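You operate a simulated robot arm through the tools that you are given. There is no shell and no other tool. Be economical: measure what you need, move in short steps, check, and stop when the job is done.

Carry out the task below with a simulated robot arm. There is one attempt and no reset: what you move stays moved.

TASK
Swirl the pink brush clean in the water and blot it.
Fine: blot on the pad and put the brush back; stand the cup on the mat once the brush is clean; leave the other brush.
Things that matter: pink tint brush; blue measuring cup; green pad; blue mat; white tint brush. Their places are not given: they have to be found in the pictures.

It is judged by the outcome, as a careful person would: the job done as asked, and still so three seconds after it is handed in. It fails if anything else is knocked over, pushed out of place, dropped, spilled or broken.

THE ROBOT
A 7-joint arm with a two-finger parallel gripper, fixed in place. Base frame: the origin is at the foot of the arm, x ahead of it, y to its left, z up; the work surface is at about z = 0.82. Lengths are in m, angles in degrees, forces in N, time in s.
With the tool pointing down near the work surface it reaches from about 0.3 to 0.7 m from the base axis. Its first joint turns from -66.0 to 66.0 degrees. Payload 1.57 kg.
Tool frame: the origin (TCP) lies between the finger pads and is the grasp point; the fingertips stand 0.03 m ahead of it; z points along the fingers, y is the line along which they close. The gripper opens to 0.11 m. The fingers are 0.024 m wide and 0.012 m thick; the gripper's body (0.048 by 0.112 m) begins 0.078 m behind the TCP.
Orientation is that of the tool frame in the base frame, as [roll, pitch, yaw] about the fixed x, y, z axes, in that order (R = Rz(yaw) Ry(pitch) Rx(roll)). With the fingers straight down and closing along the base's y, the tool's x points along the base's -x, its y along +y and its z along -z.

THE INTERFACE
- The arm moves only by the tool send_rows. Its argument "series" is a list that holds one entry, the list of rows, each a list of 7 numbers: the shift along the tool's x, y, z in m, then the turn, a rotation vector about the tool's x, y, z in degrees, then the opening, from 0 (shut) to 1 (fully open). In form: [[[tx, ty, tz, rx, ry, rz, hand], ...]]. A call has 1 to 10 rows; each row shifts and turns the commanded pose from where the row before left it, along the tool's axes as they then stand. A row lasts 0.2 s, in which the tool goes at most 0.05 m and 8.6 degrees; a call with a longer step from one row to the next is refused whole, and so is a gripper value outside its range. A pose out of reach is approached as far as the arm can. The call stops where the force on the tool passes 70 N (or 10 N more than at its start, if that is more) or the arm is blocked; 0.2 s more then pass. The fingers move at their own pace (about 0.108 m/s each) and stop on an object; they squeeze with about 35 N. The grip force told is the motor's: it shows also when the fingers shut on nothing. Time passes only in rows, and 0.2 s behind the last, so rows that do not move let the fingers close. It gives the time, the measured TCP pose, the force on the tool (base axes), the opening and the grip force at its end, in the units of the frame above (readings bear some noise).
- Cameras (640 x 400 px; columns grow to the right, rows downward): "scene" is fixed at [0.165, -0.3856, 1.4209]; the picture's right is [0.80, -0.60, 0.00], its down [-0.25, -0.33, -0.91] and it looks along [0.54, 0.73, -0.42] (base axes); focal length 365 px, centre (320, 200). "wrist" rides on the gripper at [-0.036, 0, -0.08] in the tool frame; the picture's right is [0.00, -1.00, 0.00], its down [0.97, 0.00, -0.24] and it looks along [0.24, 0.00, 0.97] (tool axes); focal length 218 px, centre (320, 200).
- camera(camera): a new picture of that camera. No time passes.
- point_at(camera, pixels): there is no depth. For up to 12 entries [column, row, z] of the newest picture of that camera ("zoom" is the newest enlarged one), the place [x, y] in the base frame at which the ray of that pixel passes the height z, good to about 0.002 m. No time passes.
- close_up(camera, box): a new picture of the part [left, top, right, bottom] of that camera's present view, enlarged. No time passes.
- hand_in(): hands the job in; it is judged then, once.

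Work in short steps. Measure before you move; look again where a grasp or a placing could have gone wrong, and mend it. You have 80 turns and 54 pictures in all, the two below and enlarged ones among them. Open the gripper and draw the arm clear of the work before you hand the job in, unless the task says otherwise; then end with one line.

The tools are called after "Call:" as a command line: name --argument value ..., lists and objects as JSON in quotes. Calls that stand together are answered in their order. send_rows: Moves the arm, as the interface text tells. Its arguments: {"type":"object","properties":{"series":{"type":"array","items":{"type":"array","items":{"type":"array","items":{"type":"number"}}}}},"required":["series"]} The other tools are called the same way: camera (camera) takes a picture; point_at (camera, pixels) gives the place at which the rays of pixels pass given heights; close_up (camera, box) takes an enlarged picture of a part of a camera's view; hand_in () hands the job in.

At the start:

```text
time: 0.0
position: [0.4256, -0.0926, 1.2175]
orientation: [180.0, 0.0, 179.9]
wrist_force: [0.3, 1.1, 0.5]
grip_width: 0.1101
gripper_force: 0.0
```

scene: 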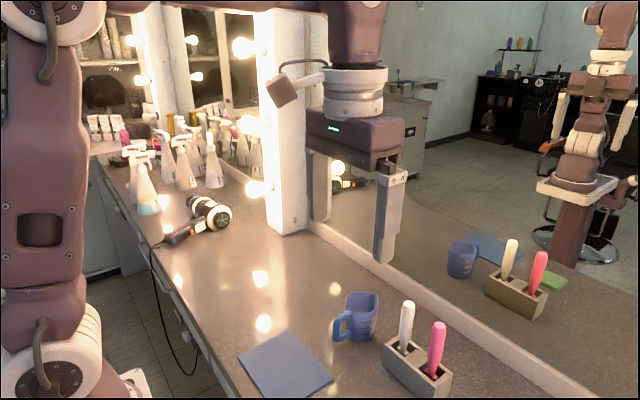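
wrist: 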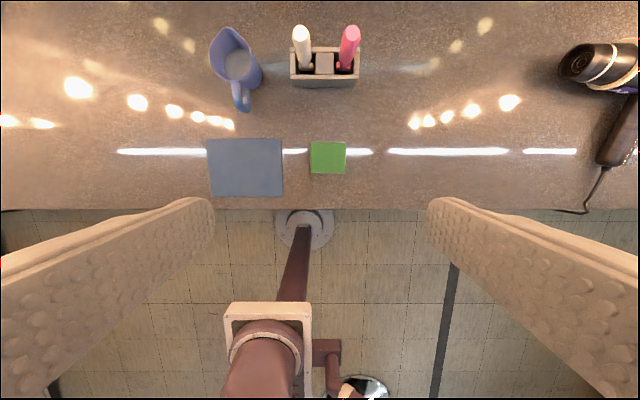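

I'll take enlarged views of the objects to measure them.

Call:
close_up --camera "wrist" --box '[190, 10, 390, 210]'

Call:
close_up --camera "scene" --box '[230, 270, 470, 400]'

Call:
point_at --camera "wrist" --pixels '[[208, 140, 0.82], [282, 138, 0.82], [282, 196, 0.82], [210, 197, 0.82], [311, 142, 0.82], [346, 142, 0.82], [346, 173, 0.82], [311, 173, 0.82], [290, 86, 0.82], [358, 86, 0.82], [239, 108, 0.87], [240, 65, 0.82]]'

```text
2.00 times, centred on (290, 110) of wrist
```

zoom: 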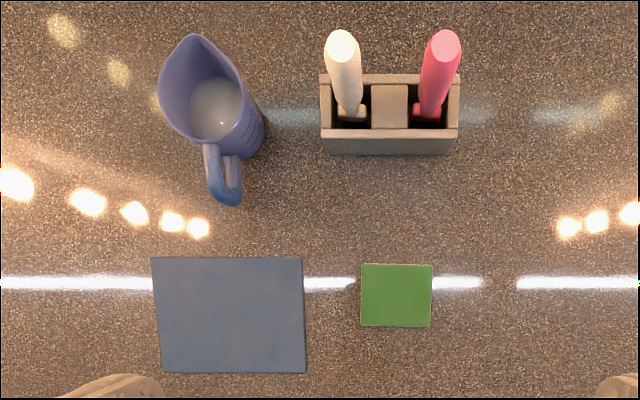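

```text
2.67 times, centred on (350, 335) of scene
```

zoom: 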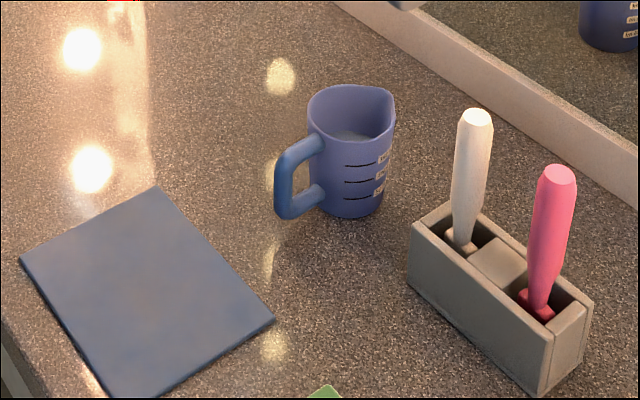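

```text
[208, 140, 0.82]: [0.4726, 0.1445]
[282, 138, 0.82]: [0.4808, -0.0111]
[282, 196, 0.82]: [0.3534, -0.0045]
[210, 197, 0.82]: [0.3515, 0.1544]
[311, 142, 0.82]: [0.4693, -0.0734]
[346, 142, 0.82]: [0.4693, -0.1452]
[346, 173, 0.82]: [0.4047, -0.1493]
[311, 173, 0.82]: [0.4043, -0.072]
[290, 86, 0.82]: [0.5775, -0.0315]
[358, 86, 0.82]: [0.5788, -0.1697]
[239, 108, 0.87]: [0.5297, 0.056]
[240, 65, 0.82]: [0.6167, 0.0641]
```

Objects located roughly. I move above the holder and cup for a straighter view: tool x −0.15, y +0.05, z +0.06.

Call:
send_rows --series '[[[-0.04, 0.0125, 0.015, 0, 0, 0, 1], [-0.04, 0.0125, 0.015, 0, 0, 0, 1], [-0.04, 0.0125, 0.015, 0, 0, 0, 1], [-0.03, 0.0125, 0.015, 0, 0, 0, 1], [0, 0, 0, 0, 0, 0, 1]]]'

Call:
camera --camera "wrist"

Call:
close_up --camera "scene" --box '[320, 275, 480, 400]'

```text
time: 1.2
position: [0.5756, -0.0455, 1.1565]
orientation: [-180.0, 0.0, -180.0]
wrist_force: [0.4, -1.3, 0.4]
grip_width: 0.1099
gripper_force: 0.0
```

```text
49 pictures are left
```

wrist: 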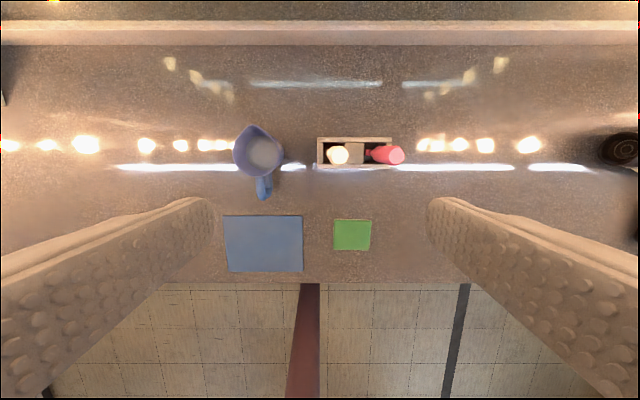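

```text
3.20 times, centred on (400, 338) of scene
```

zoom: 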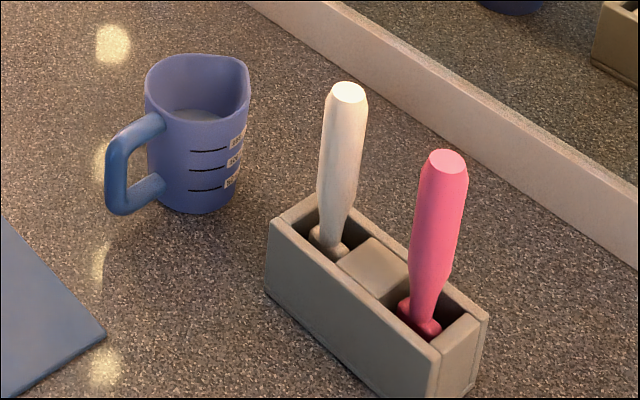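

Call:
close_up --camera "wrist" --box '[220, 110, 420, 235]'

Call:
point_at --camera "wrist" --pixels '[[397, 155, 0.96], [397, 155, 0.97], [336, 155, 0.96], [393, 169, 0.82], [393, 138, 0.86], [317, 138, 0.86], [263, 155, 0.86]]'

Call:
point_at --camera "scene" --pixels '[[438, 325.5, 0.96], [438, 325.5, 0.97], [407, 303.5, 0.96], [407, 303.5, 0.97]]'

```text
3.20 times, centred on (320, 172) of wrist
```

zoom: 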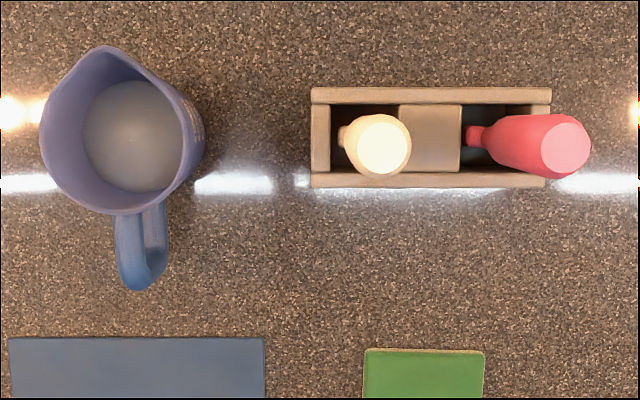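

```text
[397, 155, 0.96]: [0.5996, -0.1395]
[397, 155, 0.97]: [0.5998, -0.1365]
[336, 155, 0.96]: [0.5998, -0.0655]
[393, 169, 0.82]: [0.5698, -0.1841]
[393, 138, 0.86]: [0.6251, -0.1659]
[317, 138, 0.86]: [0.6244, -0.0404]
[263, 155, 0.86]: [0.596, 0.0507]
```

```text
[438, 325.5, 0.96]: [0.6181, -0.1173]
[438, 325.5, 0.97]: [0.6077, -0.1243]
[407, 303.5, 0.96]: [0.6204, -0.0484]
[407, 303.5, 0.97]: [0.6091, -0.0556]
```

Pink brush top: both cameras agree at about (0.599, −0.132, 0.98). I move over it with the opening reduced to ~0.06 so that the white brush, 0.07 away, is cleared.

Call:
send_rows --series '[[[-0.008, -0.029, 0, 0, 0, 0, 0.55], [-0.008, -0.029, 0, 0, 0, 0, 0.55], [-0.0075, -0.0285, 0, 0, 0, 0, 0.55], [0, 0, 0.04, 0, 0, 0, 0.55], [0, 0, 0.04, 0, 0, 0, 0.55], [0, 0, 0, 0, 0, 0, 0.55]]]'

Call:
camera --camera "wrist"

Call:
camera --camera "scene"

```text
time: 2.6
position: [0.5992, -0.1304, 1.079]
orientation: [180.0, 0.1, -180.0]
wrist_force: [-0.8, 0.4, 0.2]
grip_width: 0.0604
gripper_force: 0.0
```

```text
46 pictures are left
```

wrist: 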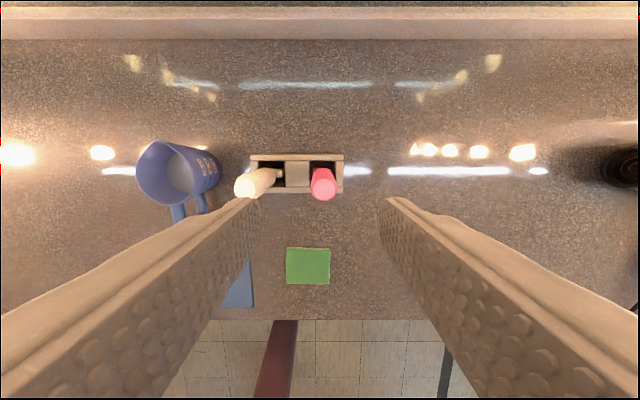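

```text
45 pictures are left
```

scene: 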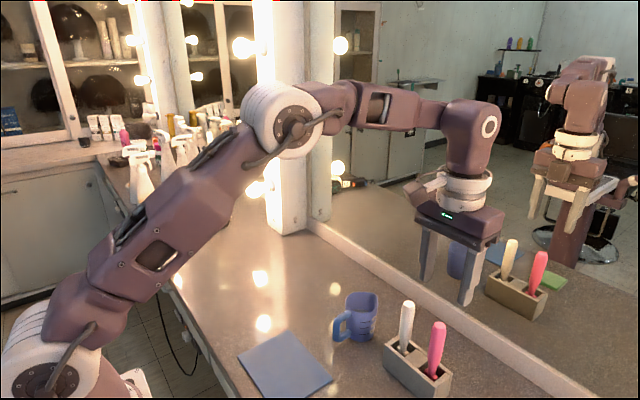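

Call:
point_at --camera "wrist" --pixels '[[323.5, 187, 0.98], [245, 187, 0.98], [323.5, 187, 0.97], [343, 155, 0.86], [250, 155, 0.86], [344, 192, 0.86], [250, 155, 0.87], [286, 248, 0.825], [331, 248, 0.825], [331, 284, 0.825], [286, 284, 0.825]]'

Call:
close_up --camera "wrist" --box '[120, 120, 360, 270]'

```text
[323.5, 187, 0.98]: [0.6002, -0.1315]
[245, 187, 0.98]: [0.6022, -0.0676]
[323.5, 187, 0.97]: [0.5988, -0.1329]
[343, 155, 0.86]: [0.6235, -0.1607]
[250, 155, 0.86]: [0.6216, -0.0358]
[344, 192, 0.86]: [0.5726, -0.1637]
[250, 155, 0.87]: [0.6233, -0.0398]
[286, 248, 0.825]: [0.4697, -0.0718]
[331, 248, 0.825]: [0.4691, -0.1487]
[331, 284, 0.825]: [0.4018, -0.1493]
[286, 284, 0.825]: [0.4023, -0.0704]
```

```text
2.67 times, centred on (240, 195) of wrist
```

zoom: 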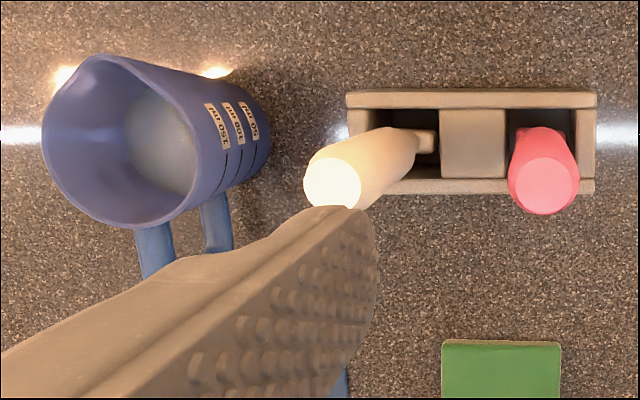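

Brush centred between the fingers within 2 mm. Descend to TCP z≈0.955 and close.

Call:
send_rows --series '[[[0, -0.0015, 0.04, 0, 0, 0, 0.55], [0, 0, 0.04, 0, 0, 0, 0.55], [0, 0, 0.03, 0, 0, 0, 0.55], [0, 0, 0.014, 0, 0, 0, 0.55], [0, 0, 0, 0, 0, 0, 0.55], [0, 0, 0, 0, 0, 0, 0], [0, 0, 0, 0, 0, 0, 0], [0, 0, 0, 0, 0, 0, 0]]]'

Call:
camera --camera "scene"

```text
time: 4.4
position: [0.5994, -0.1291, 0.955]
orientation: [-180.0, -0.1, 180.0]
wrist_force: [0.5, -0.1, -0.1]
grip_width: 0.022
gripper_force: 34.5
```

```text
43 pictures are left
```

scene: 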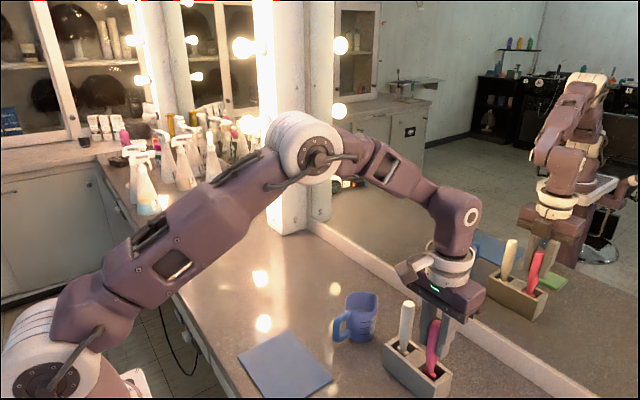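

Grip on the handle (width 0.022). Lift straight up 0.16 and look at the brush.

Call:
send_rows --series '[[[0, 0, -0.02, 0, 0, 0, 0], [0, 0, -0.03, 0, 0, 0, 0], [0, 0, -0.03, 0, 0, 0, 0], [0, 0, -0.03, 0, 0, 0, 0], [0, 0, -0.03, 0, 0, 0, 0], [0, 0, -0.02, 0, 0, 0, 0], [0, 0, 0, 0, 0, 0, 0]]]'

Call:
close_up --camera "scene" --box '[300, 200, 540, 350]'

Call:
camera --camera "wrist"

```text
time: 6.0
position: [0.6003, -0.1296, 1.1143]
orientation: [180.0, 0.0, -180.0]
wrist_force: [0.4, 0.2, 0.1]
grip_width: 0.0219
gripper_force: 34.9
```

```text
2.67 times, centred on (420, 275) of scene
```

zoom: 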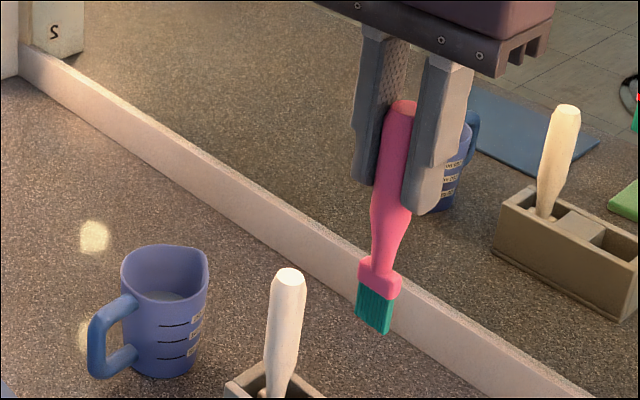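

```text
41 pictures are left
```

wrist: 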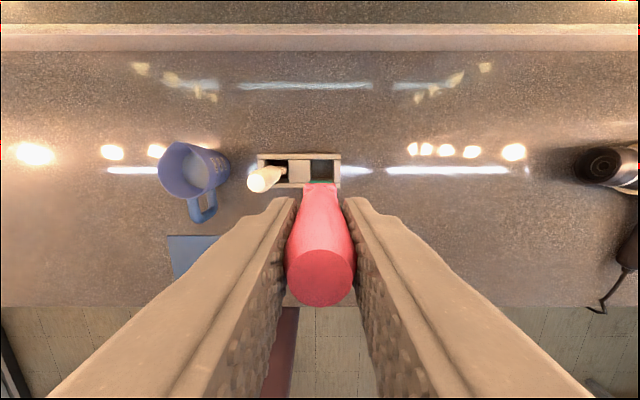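

Tip is about 0.131 below the TCP (bristles green, dirty?). I raise 0.05 to clear the white brush (top 0.98), then move to just in front of the cup to measure it.

Call:
send_rows --series '[[[0, 0, -0.03, 0, 0, 0, 0], [0, 0, -0.02, 0, 0, 0, 0], [0.01, 0.03, 0, 0, 0, 0, 0], [0.01, 0.03, 0, 0, 0, 0, 0], [0.01, 0.04, 0, 0, 0, 0, 0], [0.01, 0.045, 0, 0, 0, 0, 0], [0.01, 0.04, 0, 0, 0, 0, 0], [0, 0, 0, 0, 0, 0, 0]]]'

Call:
close_up --camera "wrist" --box '[240, 90, 400, 190]'

Call:
close_up --camera "scene" --box '[280, 200, 440, 350]'

```text
time: 7.8
position: [0.548, 0.0548, 1.1633]
orientation: [180.0, 0.1, -179.9]
wrist_force: [0.1, -0.4, -0.1]
grip_width: 0.022
gripper_force: 34.9
```

```text
4.00 times, centred on (320, 140) of wrist
```

zoom: 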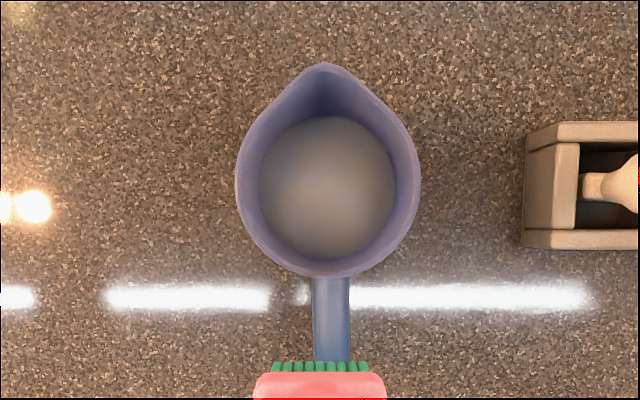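

```text
2.67 times, centred on (360, 275) of scene
```

zoom: 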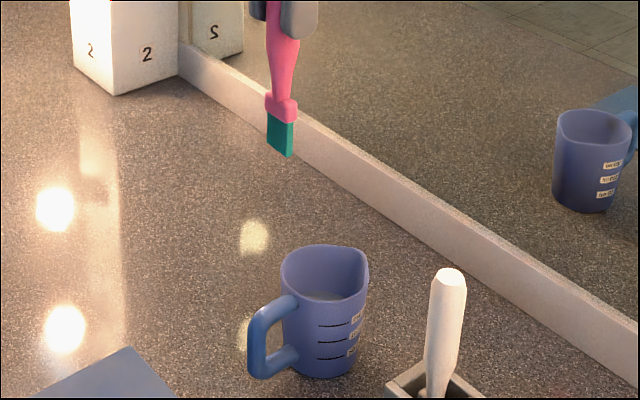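

Call:
point_at --camera "zoom" --pixels '[[320, 200, 0.9]]'

Call:
point_at --camera "wrist" --pixels '[[322, 135.5, 0.9], [322, 136.7, 0.85], [299, 136, 0.9], [345, 136, 0.9], [322, 159, 0.9], [322, 106, 0.9], [323, 168, 0.88], [323, 178, 0.88]]'

```text
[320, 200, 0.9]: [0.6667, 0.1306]
```

```text
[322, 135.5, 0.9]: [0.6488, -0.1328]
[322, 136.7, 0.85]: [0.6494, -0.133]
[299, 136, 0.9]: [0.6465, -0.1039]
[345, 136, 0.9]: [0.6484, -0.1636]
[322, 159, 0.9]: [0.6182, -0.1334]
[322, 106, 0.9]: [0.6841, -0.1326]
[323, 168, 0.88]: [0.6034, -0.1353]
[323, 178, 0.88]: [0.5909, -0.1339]
```

Cup axis computed at (0.599, 0.0515), inner radius ≈0.031, rim z≈0.90. I centre over it and descend so that the tip enters above the rim first.

Call:
send_rows --series '[[[-0.025, -0.0015, 0, 0, 0, 0, 0], [-0.0255, -0.0015, 0, 0, 0, 0, 0], [0, 0, 0.04, 0, 0, 0, 0], [0, 0, 0.04, 0, 0, 0, 0], [0, 0, 0.03, 0, 0, 0, 0], [0, 0, 0, 0, 0, 0, 0]]]'

Call:
close_up --camera "scene" --box '[280, 250, 440, 350]'

Call:
close_up --camera "wrist" --box '[240, 130, 400, 230]'

```text
time: 9.2
position: [0.6009, 0.0518, 1.0536]
orientation: [180.0, 0.0, -180.0]
wrist_force: [0.5, 0.8, -0.6]
grip_width: 0.0218
gripper_force: 35.3
```

```text
4.00 times, centred on (360, 300) of scene
```

zoom: 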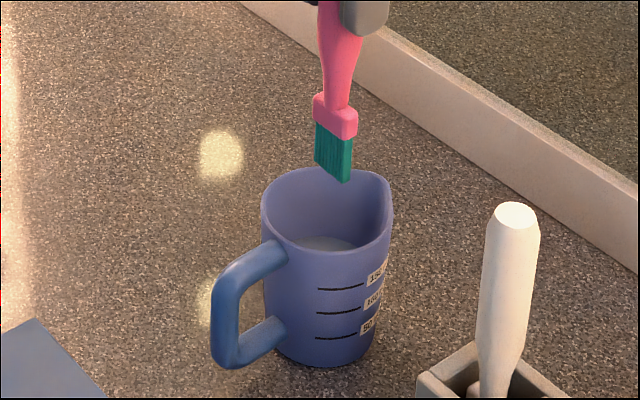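

```text
4.00 times, centred on (320, 180) of wrist
```

zoom: 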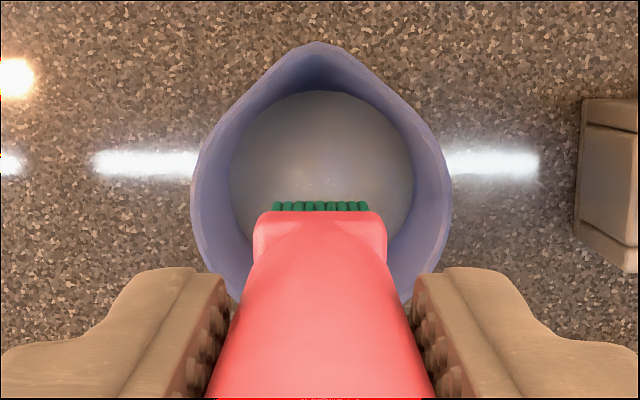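

Centred. Descend 0.085 slowly into the water (tip ≈0.837).

Call:
send_rows --series '[[[0, -0.0005, 0.025, 0, 0, 0, 0], [0, 0, 0.02, 0, 0, 0, 0], [0, 0, 0.02, 0, 0, 0, 0], [0, 0, 0.012, 0, 0, 0, 0], [0, 0, 0.008, 0, 0, 0, 0], [0, 0, 0, 0, 0, 0, 0]]]'

Call:
close_up --camera "wrist" --box '[220, 130, 420, 255]'

Call:
close_up --camera "scene" --box '[280, 250, 440, 350]'

```text
time: 10.6
position: [0.5997, 0.0513, 0.9688]
orientation: [-179.9, -0.1, -180.0]
wrist_force: [0.4, 0.4, -0.7]
grip_width: 0.0219
gripper_force: 34.9
```

```text
3.20 times, centred on (320, 192) of wrist
```

zoom: 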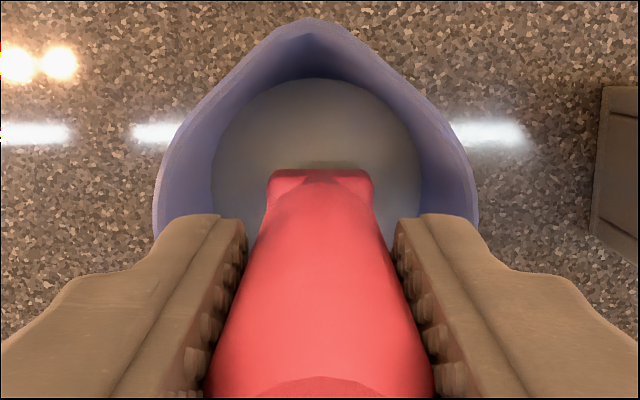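

```text
4.00 times, centred on (360, 300) of scene
```

zoom: 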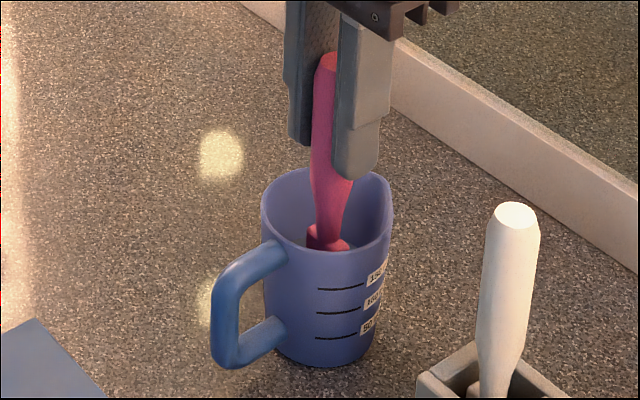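

Bristles are in the water, no contact force. Swirl: an ellipse of 11×8 mm radius about the axis, repeated.

Call:
send_rows --series '[[[-0.011, 0, 0, 0, 0, 0, 0], [0.0032, 0.0057, 0, 0, 0, 0, 0], [0.0078, 0.0023, 0, 0, 0, 0, 0], [0.0078, -0.0023, 0, 0, 0, 0, 0], [0.0032, -0.0057, 0, 0, 0, 0, 0], [-0.0032, -0.0057, 0, 0, 0, 0, 0], [-0.0078, -0.0023, 0, 0, 0, 0, 0], [-0.0078, 0.0023, 0, 0, 0, 0, 0], [-0.0032, 0.0057, 0, 0, 0, 0, 0]]]'

Call:
close_up --camera "scene" --box '[280, 250, 440, 350]'

```text
time: 12.6
position: [0.6112, 0.0533, 0.969]
orientation: [179.9, 0.0, 180.0]
wrist_force: [-0.9, -0.9, -0.2]
grip_width: 0.0224
gripper_force: 34.4
```

```text
4.00 times, centred on (360, 300) of scene
```

zoom: 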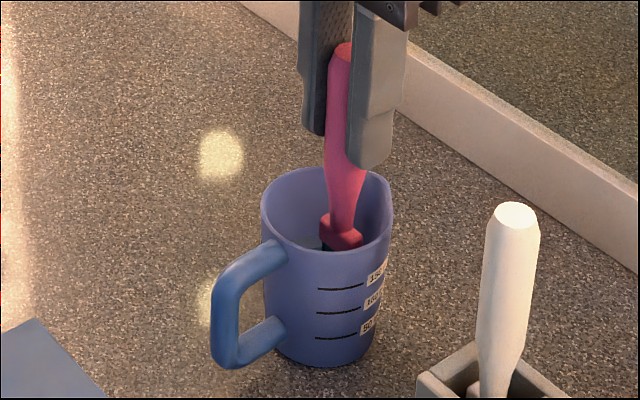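

Cup has not moved and there is no contact. Two more circles, then more.

Call:
send_rows --series '[[[0.0032, 0.0057, 0, 0, 0, 0, 0], [0.0078, 0.0023, 0, 0, 0, 0, 0], [0.0078, -0.0023, 0, 0, 0, 0, 0], [0.0032, -0.0057, 0, 0, 0, 0, 0], [-0.0032, -0.0057, 0, 0, 0, 0, 0], [-0.0078, -0.0023, 0, 0, 0, 0, 0], [-0.0078, 0.0023, 0, 0, 0, 0, 0], [-0.0032, 0.0057, 0, 0, 0, 0, 0]]]'

Call:
send_rows --series '[[[0.0032, 0.0057, 0, 0, 0, 0, 0], [0.0078, 0.0023, 0, 0, 0, 0, 0], [0.0078, -0.0023, 0, 0, 0, 0, 0], [0.0032, -0.0057, 0, 0, 0, 0, 0], [-0.0032, -0.0057, 0, 0, 0, 0, 0], [-0.0078, -0.0023, 0, 0, 0, 0, 0], [-0.0078, 0.0023, 0, 0, 0, 0, 0], [-0.0032, 0.0057, 0, 0, 0, 0, 0]]]'

Call:
send_rows --series '[[[0.0032, 0.0057, 0, 0, 0, 0, 0], [0.0078, 0.0023, 0, 0, 0, 0, 0], [0.0078, -0.0023, 0, 0, 0, 0, 0], [0.0032, -0.0057, 0, 0, 0, 0, 0], [-0.0032, -0.0057, 0, 0, 0, 0, 0], [-0.0078, -0.0023, 0, 0, 0, 0, 0], [-0.0078, 0.0023, 0, 0, 0, 0, 0], [-0.0032, 0.0057, 0, 0, 0, 0, 0]]]'

Call:
send_rows --series '[[[0.0032, 0.0057, 0, 0, 0, 0, 0], [0.0078, 0.0023, 0, 0, 0, 0, 0], [0.0078, -0.0023, 0, 0, 0, 0, 0], [0.0032, -0.0057, 0, 0, 0, 0, 0], [-0.0032, -0.0057, 0, 0, 0, 0, 0], [-0.0078, -0.0023, 0, 0, 0, 0, 0], [-0.0078, 0.0023, 0, 0, 0, 0, 0], [-0.0032, 0.0057, 0, 0, 0, 0, 0], [0.011, 0, 0, 0, 0, 0, 0]]]'

Call:
send_rows --series '[[[0, 0, -0.01, 0, 0, 0, 0], [0, 0, -0.02, 0, 0, 0, 0], [0, 0, -0.03, 0, 0, 0, 0], [0, 0, -0.03, 0, 0, 0, 0], [0, 0, 0, 0, 0, 0, 0]]]'

Call:
close_up --camera "scene" --box '[280, 250, 440, 350]'

Call:
close_up --camera "wrist" --box '[240, 130, 400, 230]'

```text
time: 14.4
position: [0.6114, 0.0501, 0.9701]
orientation: [-180.0, 0.1, 180.0]
wrist_force: [-0.3, 1.0, -0.2]
grip_width: 0.022
gripper_force: 35.2
```

```text
time: 16.2
position: [0.6109, 0.0527, 0.969]
orientation: [-180.0, 0.0, 180.0]
wrist_force: [0.6, 0.6, -0.6]
grip_width: 0.0219
gripper_force: 35.1
```

```text
time: 18.0
position: [0.6114, 0.0522, 0.9687]
orientation: [-180.0, 0.0, 180.0]
wrist_force: [0.3, 0.1, -1.1]
grip_width: 0.022
gripper_force: 34.9
```

```text
time: 20.0
position: [0.6006, 0.0521, 0.9702]
orientation: [180.0, 0.0, -179.9]
wrist_force: [0.6, 0.9, -0.1]
grip_width: 0.0222
gripper_force: 35.1
```

```text
time: 21.2
position: [0.5989, 0.0521, 1.0591]
orientation: [179.9, 0.0, -180.0]
wrist_force: [-0.5, 0.2, -0.1]
grip_width: 0.0223
gripper_force: 34.9
```

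```text
4.00 times, centred on (360, 300) of scene
```

zoom: 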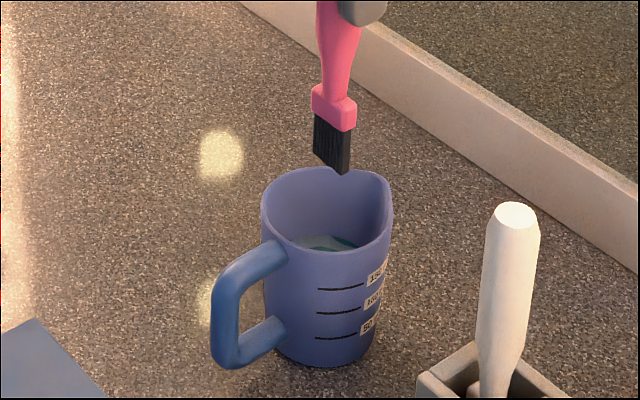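

```text
4.00 times, centred on (320, 180) of wrist
```

zoom: 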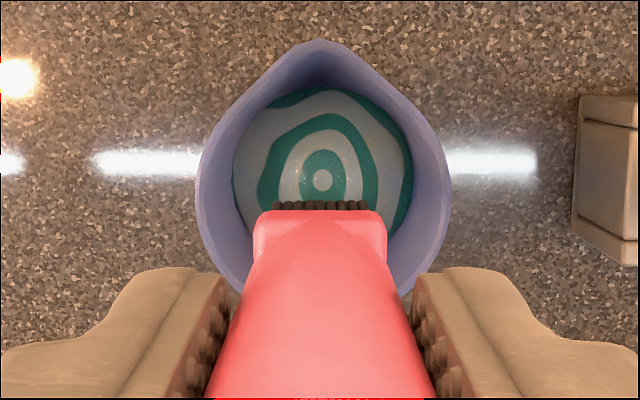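

Bristles are now black (clean) and the tint is in the water. Let it drip a second over the cup, then carry it to above the pad centre (0.436, −0.110).

Call:
send_rows --series '[[[0, 0, 0, 0, 0, 0, 0], [0, 0, 0, 0, 0, 0, 0], [0, 0, 0, 0, 0, 0, 0], [0, 0, -0.02, 0, 0, 0, 0], [0.0328, -0.0322, 0, 0, 0, 0, 0], [0.0328, -0.0322, 0, 0, 0, 0, 0], [0.0328, -0.0322, 0, 0, 0, 0, 0], [0.0328, -0.0322, 0, 0, 0, 0, 0], [0.0328, -0.0322, 0, 0, 0, 0, 0], [0, 0, 0, 0, 0, 0, 0]]]'

Call:
camera --camera "wrist"

Call:
camera --camera "scene"

```text
time: 23.4
position: [0.4353, -0.1098, 1.0777]
orientation: [-179.9, -0.1, 180.0]
wrist_force: [0.2, -0.2, -0.5]
grip_width: 0.0219
gripper_force: 34.6
```

```text
31 pictures are left
```

wrist: 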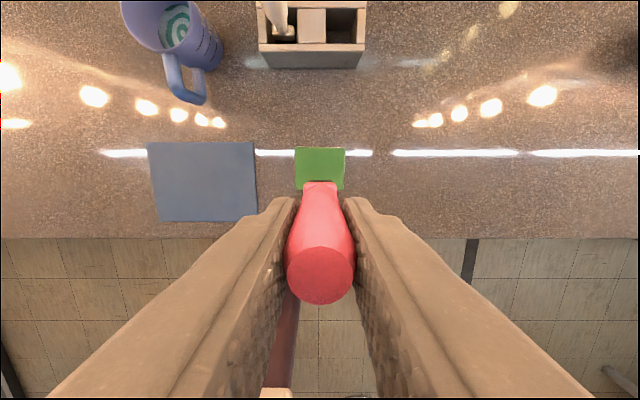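

```text
30 pictures are left
```

scene: 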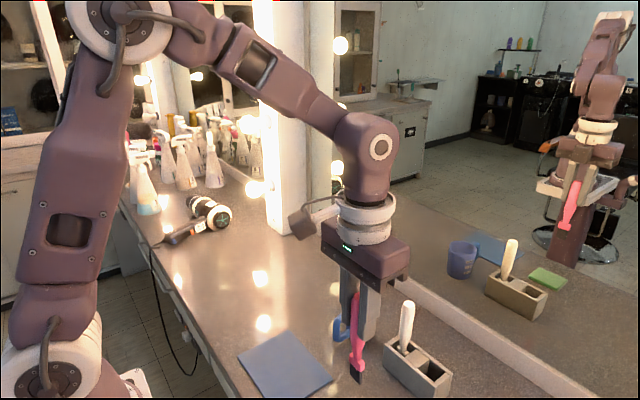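

Over the pad. Descend to just above it (tip ≈0.836).

Call:
send_rows --series '[[[0, 0, 0.04, 0, 0, 0, 0], [0, 0, 0.04, 0, 0, 0, 0], [0, 0, 0.02, 0, 0, 0, 0], [0, 0, 0.01, 0, 0, 0, 0], [0, 0, 0, 0, 0, 0, 0]]]'

Call:
point_at --camera "wrist" --pixels '[[295, 147, 0.826], [344, 148, 0.826], [344, 191, 0.826], [294, 189, 0.826], [147, 143, 0.822], [254, 142, 0.822], [257, 220, 0.822], [158, 221, 0.822]]'

Call:
close_up --camera "wrist" --box '[240, 110, 400, 210]'

```text
time: 24.6
position: [0.4345, -0.1107, 0.9679]
orientation: [180.0, 0.0, -179.9]
wrist_force: [0.2, 0.9, -0.2]
grip_width: 0.0221
gripper_force: 35.0
```

```text
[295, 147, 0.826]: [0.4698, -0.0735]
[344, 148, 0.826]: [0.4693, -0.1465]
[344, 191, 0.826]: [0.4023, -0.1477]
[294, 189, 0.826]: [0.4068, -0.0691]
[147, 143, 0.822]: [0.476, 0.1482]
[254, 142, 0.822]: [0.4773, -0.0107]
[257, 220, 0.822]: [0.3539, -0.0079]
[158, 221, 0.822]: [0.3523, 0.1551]
```

```text
4.00 times, centred on (320, 160) of wrist
```

zoom: 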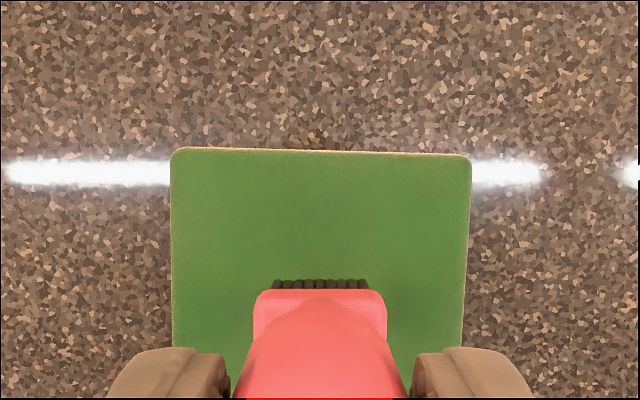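

Call:
send_rows --series '[[[0, 0, 0.002, 0, 0, 0, 0], [0, 0, 0.002, 0, 0, 0, 0], [0, 0, 0, 0, 0, 0, 0]]]'

Call:
send_rows --series '[[[0, 0, 0.002, 0, 0, 0, 0], [0, 0, 0.001, 0, 0, 0, 0], [0, 0, 0, 0, 0, 0, 0]]]'

Call:
close_up --camera "scene" --box '[300, 320, 428, 400]'

```text
time: 25.4
position: [0.4354, -0.1087, 0.9654]
orientation: [-180.0, 0.0, 180.0]
wrist_force: [0.3, -0.7, -0.1]
grip_width: 0.022
gripper_force: 35.4
```

```text
time: 26.2
position: [0.4366, -0.1095, 0.9621]
orientation: [-180.0, 0.0, -180.0]
wrist_force: [0.6, -1.5, 0.2]
grip_width: 0.0222
gripper_force: 35.2
```

```text
5.00 times, centred on (364, 360) of scene
```

zoom: 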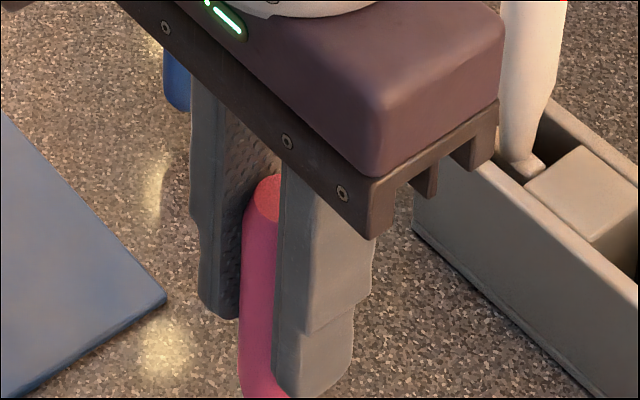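

No contact yet; continue down in 2 mm steps watching the force.

Call:
send_rows --series '[[[0, 0, 0.002, 0, 0, 0, 0], [0, 0, 0.001, 0, 0, 0, 0], [0, 0, 0, 0, 0, 0, 0]]]'

Call:
send_rows --series '[[[0, 0, 0.001, 0, 0, 0, 0], [0, 0, 0.001, 0, 0, 0, 0], [0, 0, 0, 0, 0, 0, 0]]]'

Call:
close_up --camera "wrist" --box '[240, 110, 400, 210]'

```text
time: 27.0
position: [0.4355, -0.1092, 0.9586]
orientation: [-179.9, 0.1, -180.0]
wrist_force: [-0.9, 1.0, 8.6]
grip_width: 0.0222
gripper_force: 34.9
```

```text
time: 27.8
position: [0.4361, -0.1091, 0.9577]
orientation: [179.9, 0.1, 180.0]
wrist_force: [1.0, 1.2, 25.4]
grip_width: 0.0223
gripper_force: 35.2
```

```text
4.00 times, centred on (320, 160) of wrist
```

zoom: 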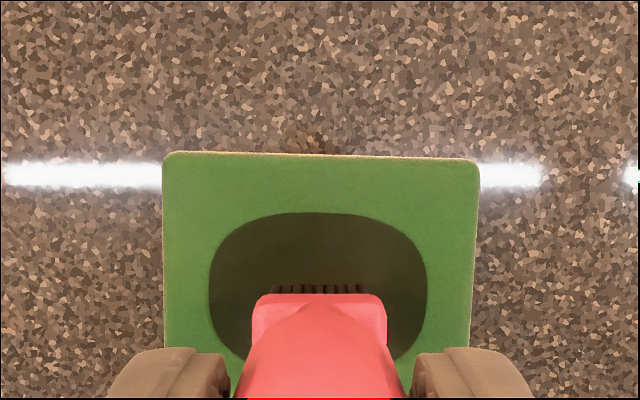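

Contact made and the wet mark appeared. Ease back 1.5 mm to a light press and hold, then lift and dab again.

Call:
send_rows --series '[[[0, 0, -0.0015, 0, 0, 0, 0], [0, 0, 0, 0, 0, 0, 0], [0, 0, 0, 0, 0, 0, 0], [0, 0, 0, 0, 0, 0, 0], [0, 0, 0, 0, 0, 0, 0], [0, 0, -0.012, 0, 0, 0, 0], [0, 0, 0.005, 0, 0, 0, 0], [0, 0, 0.005, 0, 0, 0, 0], [0, 0, 0.002, 0, 0, 0, 0], [0, 0, 0, 0, 0, 0, 0]]]'

Call:
send_rows --series '[[[0, 0, 0, 0, 0, 0, 0], [0, 0, 0, 0, 0, 0, 0], [0, 0, 0, 0, 0, 0, 0], [0, 0, -0.03, 0, 0, 0, 0], [0, 0, -0.04, 0, 0, 0, 0], [0, 0, -0.04, 0, 0, 0, 0], [0, 0, -0.04, 0, 0, 0, 0], [0, 0, -0.04, 0, 0, 0, 0], [0, 0, 0, 0, 0, 0, 0]]]'

Call:
close_up --camera "scene" --box '[280, 250, 440, 350]'

Call:
camera --camera "wrist"

```text
time: 30.0
position: [0.4358, -0.1096, 0.9588]
orientation: [180.0, 0.0, 180.0]
wrist_force: [0.9, -0.1, -0.7]
grip_width: 0.0217
gripper_force: 34.9
```

```text
time: 32.0
position: [0.4378, -0.1097, 1.1485]
orientation: [-180.0, 0.0, -179.9]
wrist_force: [-1.3, 0.4, -0.9]
grip_width: 0.0218
gripper_force: 35.1
```

```text
4.00 times, centred on (360, 300) of scene
```

zoom: 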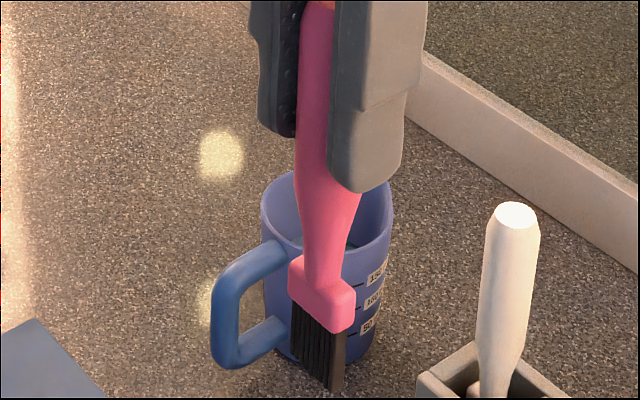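

```text
25 pictures are left
```

wrist: 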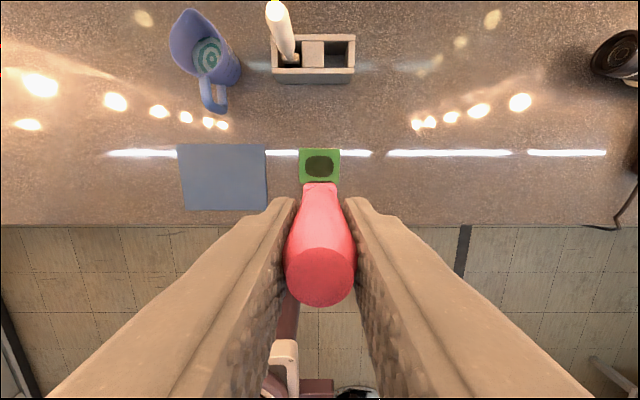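

The bristles have gone from a wet point to square and dry-looking, with the mark on the pad. Carry the brush back over its slot (0.599, −0.1306).

Call:
send_rows --series '[[[-0.04, -0.005, 0, 0, 0, 0, 0], [-0.04, -0.005, 0, 0, 0, 0, 0], [-0.04, -0.005, 0, 0, 0, 0, 0], [-0.0435, -0.0055, 0, 0, 0, 0, 0], [0, 0, 0.03, 0, 0, 0, 0], [0, 0, 0.02, 0, 0, 0, 0], [0, 0, 0, 0, 0, 0, 0]]]'

Call:
close_up --camera "wrist" --box '[220, 110, 420, 235]'

Call:
close_up --camera "scene" --box '[360, 260, 520, 360]'

```text
time: 33.6
position: [0.5986, -0.1297, 1.098]
orientation: [-180.0, -0.1, 179.9]
wrist_force: [0.5, 0.4, -0.3]
grip_width: 0.0223
gripper_force: 35.3
```

```text
3.20 times, centred on (320, 172) of wrist
```

zoom: 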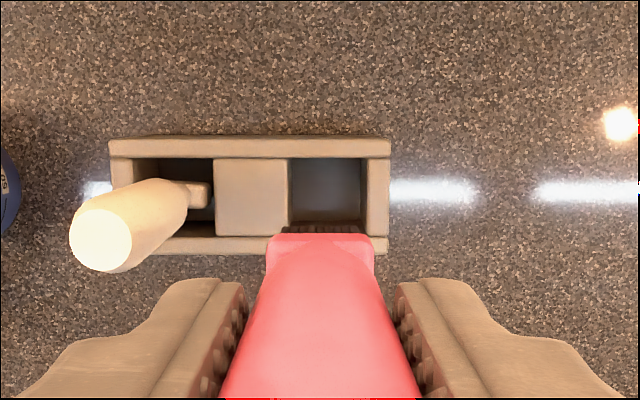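

```text
4.00 times, centred on (440, 310) of scene
```

zoom: 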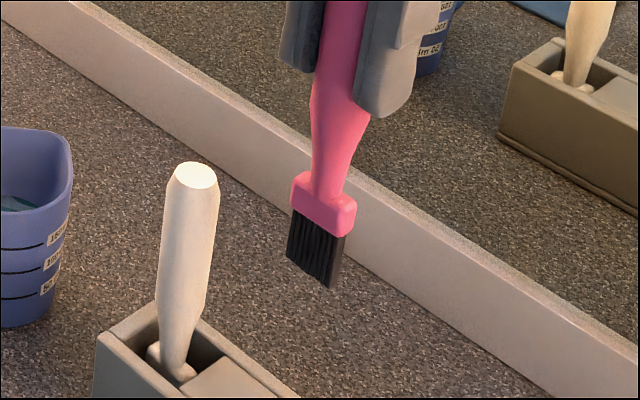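

Call:
send_rows --series '[[[0, -0.001, 0.03, 0, 0, 0, 0], [0, 0, 0.03, 0, 0, 0, 0], [0, 0, 0.015, 0, 0, 0, 0], [0, 0, 0, 0, 0, 0, 0]]]'

Call:
close_up --camera "wrist" --box '[240, 130, 400, 230]'

Call:
close_up --camera "scene" --box '[360, 300, 520, 400]'

```text
time: 34.6
position: [0.6004, -0.1303, 1.0229]
orientation: [180.0, -0.1, 180.0]
wrist_force: [0.4, 0.1, -0.1]
grip_width: 0.022
gripper_force: 35.5
```

```text
4.00 times, centred on (320, 180) of wrist
```

zoom: 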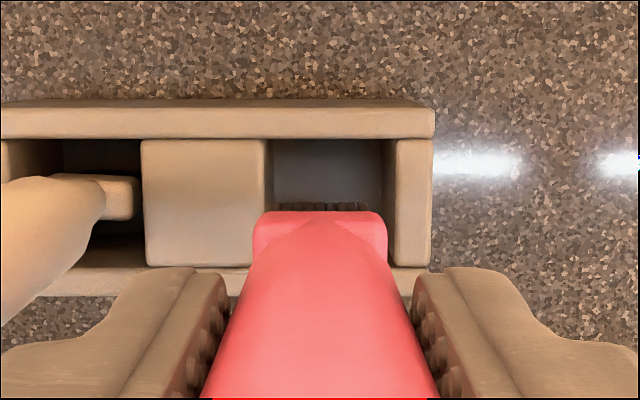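

```text
4.00 times, centred on (440, 350) of scene
```

zoom: 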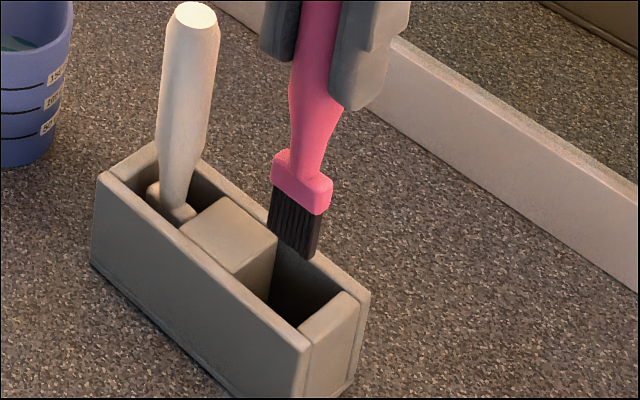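

Slot centre is ~3 mm to the −y side of the brush (opening 268–395, centre 331 vs brush 320). Shift −2.5 mm and lower gently.

Call:
send_rows --series '[[[0, -0.0025, 0.005, 0, 0, 0, 0], [0, 0, 0.01, 0, 0, 0, 0], [0, 0, 0.01, 0, 0, 0, 0], [0, 0, 0.01, 0, 0, 0, 0], [0, 0, 0, 0, 0, 0, 0]]]'

Call:
close_up --camera "scene" --box '[360, 300, 520, 400]'

```text
time: 35.8
position: [0.6002, -0.1329, 0.9892]
orientation: [179.9, 0.0, -179.9]
wrist_force: [0.1, 0.5, -0.1]
grip_width: 0.0223
gripper_force: 34.6
```

```text
4.00 times, centred on (440, 350) of scene
```

zoom: 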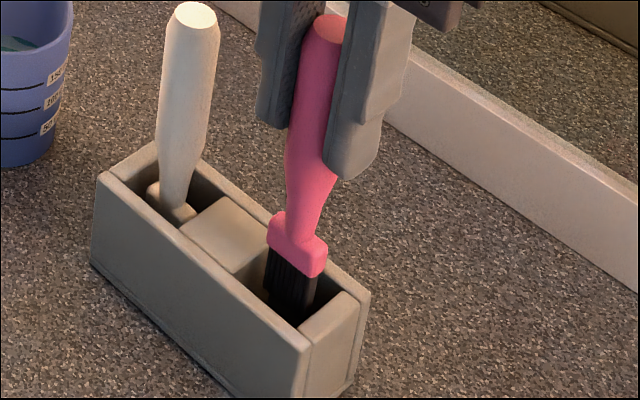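

Bristles are in the slot without contact. Lower further 0.03.

Call:
send_rows --series '[[[0, 0, 0.01, 0, 0, 0, 0], [0, 0, 0.01, 0, 0, 0, 0], [0, 0, 0.006, 0, 0, 0, 0], [0, 0, 0.003, 0, 0, 0, 0], [0, 0, 0, 0, 0, 0, 0]]]'

Call:
send_rows --series '[[[0, 0, 0.002, 0, 0, 0, 0], [0, 0, 0.001, 0, 0, 0, 0], [0, 0, 0, 0, 0, 0, 0]]]'

Call:
close_up --camera "scene" --box '[360, 300, 520, 400]'

```text
time: 37.0
position: [0.5983, -0.1336, 0.9584]
orientation: [-180.0, 0.0, 180.0]
wrist_force: [0.3, 0.9, 0.7]
grip_width: 0.0218
gripper_force: 34.6
```

```text
time: 37.8
position: [0.5978, -0.1327, 0.9565]
orientation: [180.0, 0.0, -180.0]
wrist_force: [0.1, -0.3, -0.1]
grip_width: 0.0223
gripper_force: 34.7
```

```text
4.00 times, centred on (440, 350) of scene
```

zoom: 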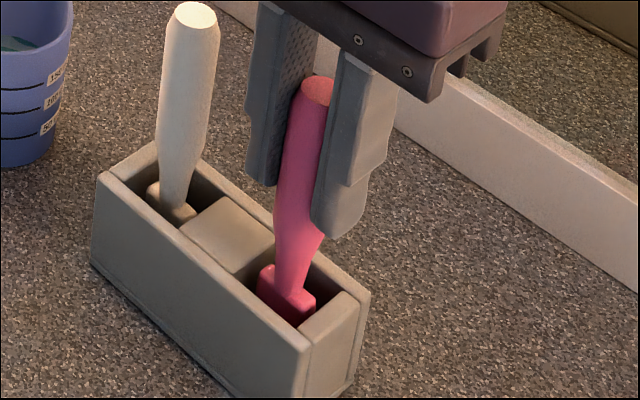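

Call:
send_rows --series '[[[0, 0, 0.001, 0, 0, 0, 0], [0, 0, 0.001, 0, 0, 0, 0], [0, 0, 0, 0, 0, 0, 0]]]'

Call:
send_rows --series '[[[0, 0, 0.001, 0, 0, 0, 0], [0, 0, 0, 0, 0, 0, 0]]]'

```text
time: 38.6
position: [0.6003, -0.1339, 0.9555]
orientation: [180.0, 0.0, 180.0]
wrist_force: [-0.3, 0.2, -0.3]
grip_width: 0.0223
gripper_force: 35.1
```

```text
time: 39.2
position: [0.5997, -0.1335, 0.9543]
orientation: [180.0, 0.0, 180.0]
wrist_force: [-0.1, 0.4, -0.1]
grip_width: 0.0219
gripper_force: 34.6
```

Call:
send_rows --series '[[[0, 0, 0.001, 0, 0, 0, 0], [0, 0, 0, 0, 0, 0, 0]]]'

Call:
send_rows --series '[[[0, 0, 0.001, 0, 0, 0, 0], [0, 0, 0, 0, 0, 0, 0]]]'

```text
time: 39.8
position: [0.5991, -0.1327, 0.9525]
orientation: [-179.9, 0.0, -180.0]
wrist_force: [0.2, 0.6, -0.8]
grip_width: 0.022
gripper_force: 34.5
```

```text
time: 40.4
position: [0.5991, -0.1336, 0.951]
orientation: [-180.0, 0.0, 180.0]
wrist_force: [0.2, -0.7, -0.3]
grip_width: 0.0222
gripper_force: 34.7
```

Call:
send_rows --series '[[[0, 0, 0.001, 0, 0, 0, 0], [0, 0, 0, 0, 0, 0, 0]]]'

Call:
close_up --camera "scene" --box '[360, 300, 520, 400]'

```text
time: 41.0
position: [0.5999, -0.1327, 0.9507]
orientation: [179.9, 0.0, 180.0]
wrist_force: [-2.2, 0.8, 10.4]
grip_width: 0.0222
gripper_force: 35.3
```

```text
4.00 times, centred on (440, 350) of scene
```

zoom: 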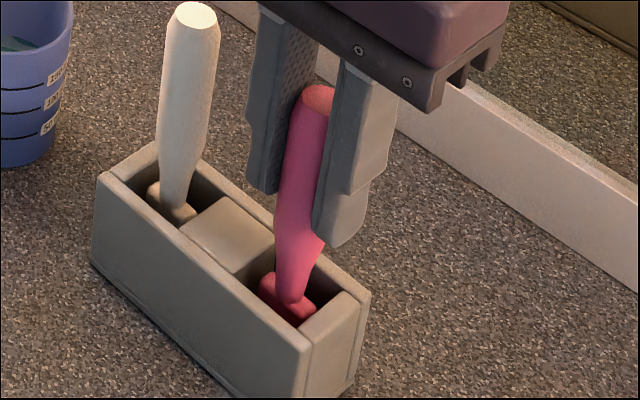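

Bottom reached (10 N). Ease up a hair, open to 0.06 and withdraw straight up.

Call:
send_rows --series '[[[0, 0, -0.0007, 0, 0, 0, 0], [0, 0, 0, 0, 0, 0, 0.5], [0, 0, 0, 0, 0, 0, 0.5], [0, 0, -0.02, 0, 0, 0, 0.5], [0, 0, -0.03, 0, 0, 0, 0.5], [0, 0, -0.04, 0, 0, 0, 0.5], [0, 0, -0.04, 0, 0, 0, 0.5], [0, 0, 0, 0, 0, 0, 0.5]]]'

Call:
camera --camera "scene"

Call:
camera --camera "wrist"

```text
time: 42.8
position: [0.5997, -0.1349, 1.0828]
orientation: [-179.9, 0.1, -180.0]
wrist_force: [0.0, 0.2, -0.4]
grip_width: 0.0551
gripper_force: 0.1
```

```text
17 pictures are left
```

scene: 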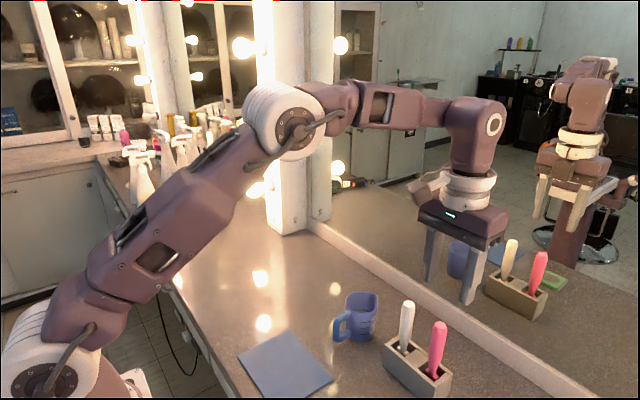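

```text
16 pictures are left
```

wrist: 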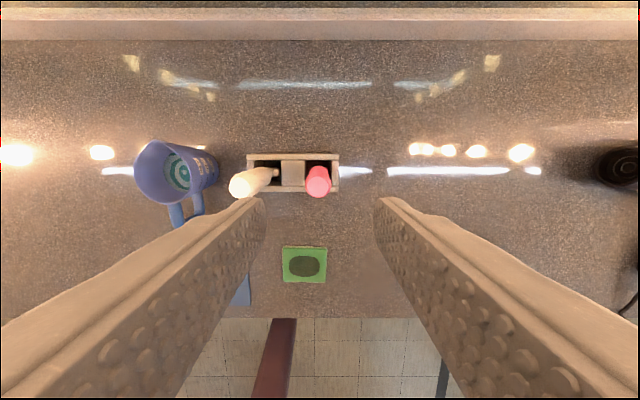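

Pink brush stands in its slot, white undisturbed. Raise, open fully on the way, and move above the cup (0.600, 0.0515).

Call:
send_rows --series '[[[0, 0, -0.04, 0, 0, 0, 0.5], [0, 0, -0.04, 0, 0, 0, 0.5], [0, 0.045, 0, 0, 0, 0, 1], [0, 0.045, 0, 0, 0, 0, 1], [0, 0.048, 0, 0, 0, 0, 1], [-0.001, 0.0476, 0, 0, 0, 0, 1], [0, 0, 0.04, 0, 0, 0, 1], [0, 0, 0.03, 0, 0, 0, 1], [0, 0, 0, 0, 0, 0, 1]]]'

Call:
camera --camera "wrist"

```text
time: 44.8
position: [0.6009, 0.0534, 1.0913]
orientation: [180.0, 0.0, 180.0]
wrist_force: [0.4, -0.7, 0.7]
grip_width: 0.1097
gripper_force: 0.1
```

```text
15 pictures are left
```

wrist: 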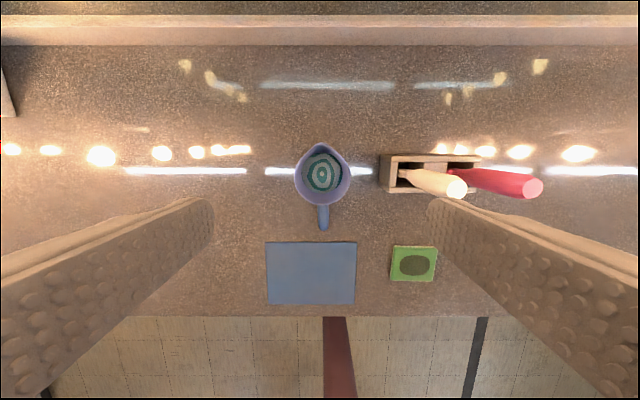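

Cup is centred (col 322) between the open fingers. Descend to TCP z≈0.868 straddling it.

Call:
send_rows --series '[[[0, 0, 0.04, 0, 0, 0, 1], [0, 0, 0.04, 0, 0, 0, 1], [0, 0, 0.04, 0, 0, 0, 1], [0, 0, 0.03, 0, 0, 0, 1], [0, 0, 0.03, 0, 0, 0, 1], [0, 0, 0.025, 0, 0, 0, 1], [0, 0, 0.018, 0, 0, 0, 1], [0, 0, 0, 0, 0, 0, 1]]]'

Call:
camera --camera "wrist"

Call:
close_up --camera "scene" --box '[280, 250, 440, 350]'

```text
time: 46.6
position: [0.5998, 0.0509, 0.8665]
orientation: [-180.0, 0.0, 179.9]
wrist_force: [-0.2, -0.3, 0.6]
grip_width: 0.1101
gripper_force: 0.1
```

```text
14 pictures are left
```

wrist: 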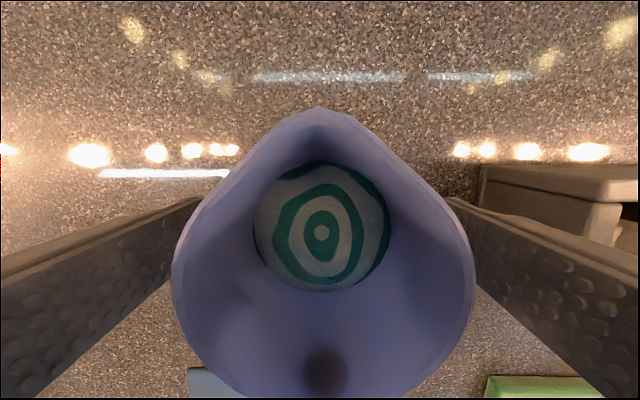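

```text
4.00 times, centred on (360, 300) of scene
```

zoom: 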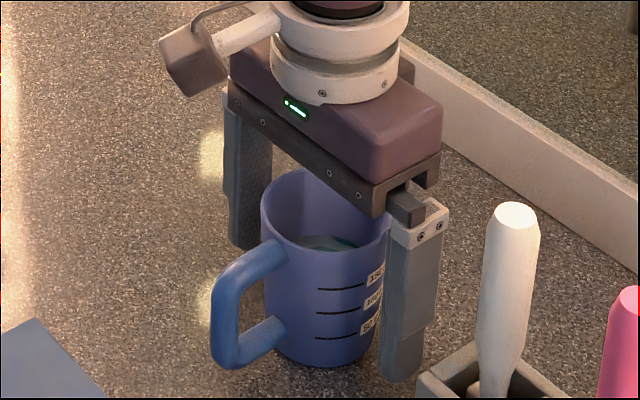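

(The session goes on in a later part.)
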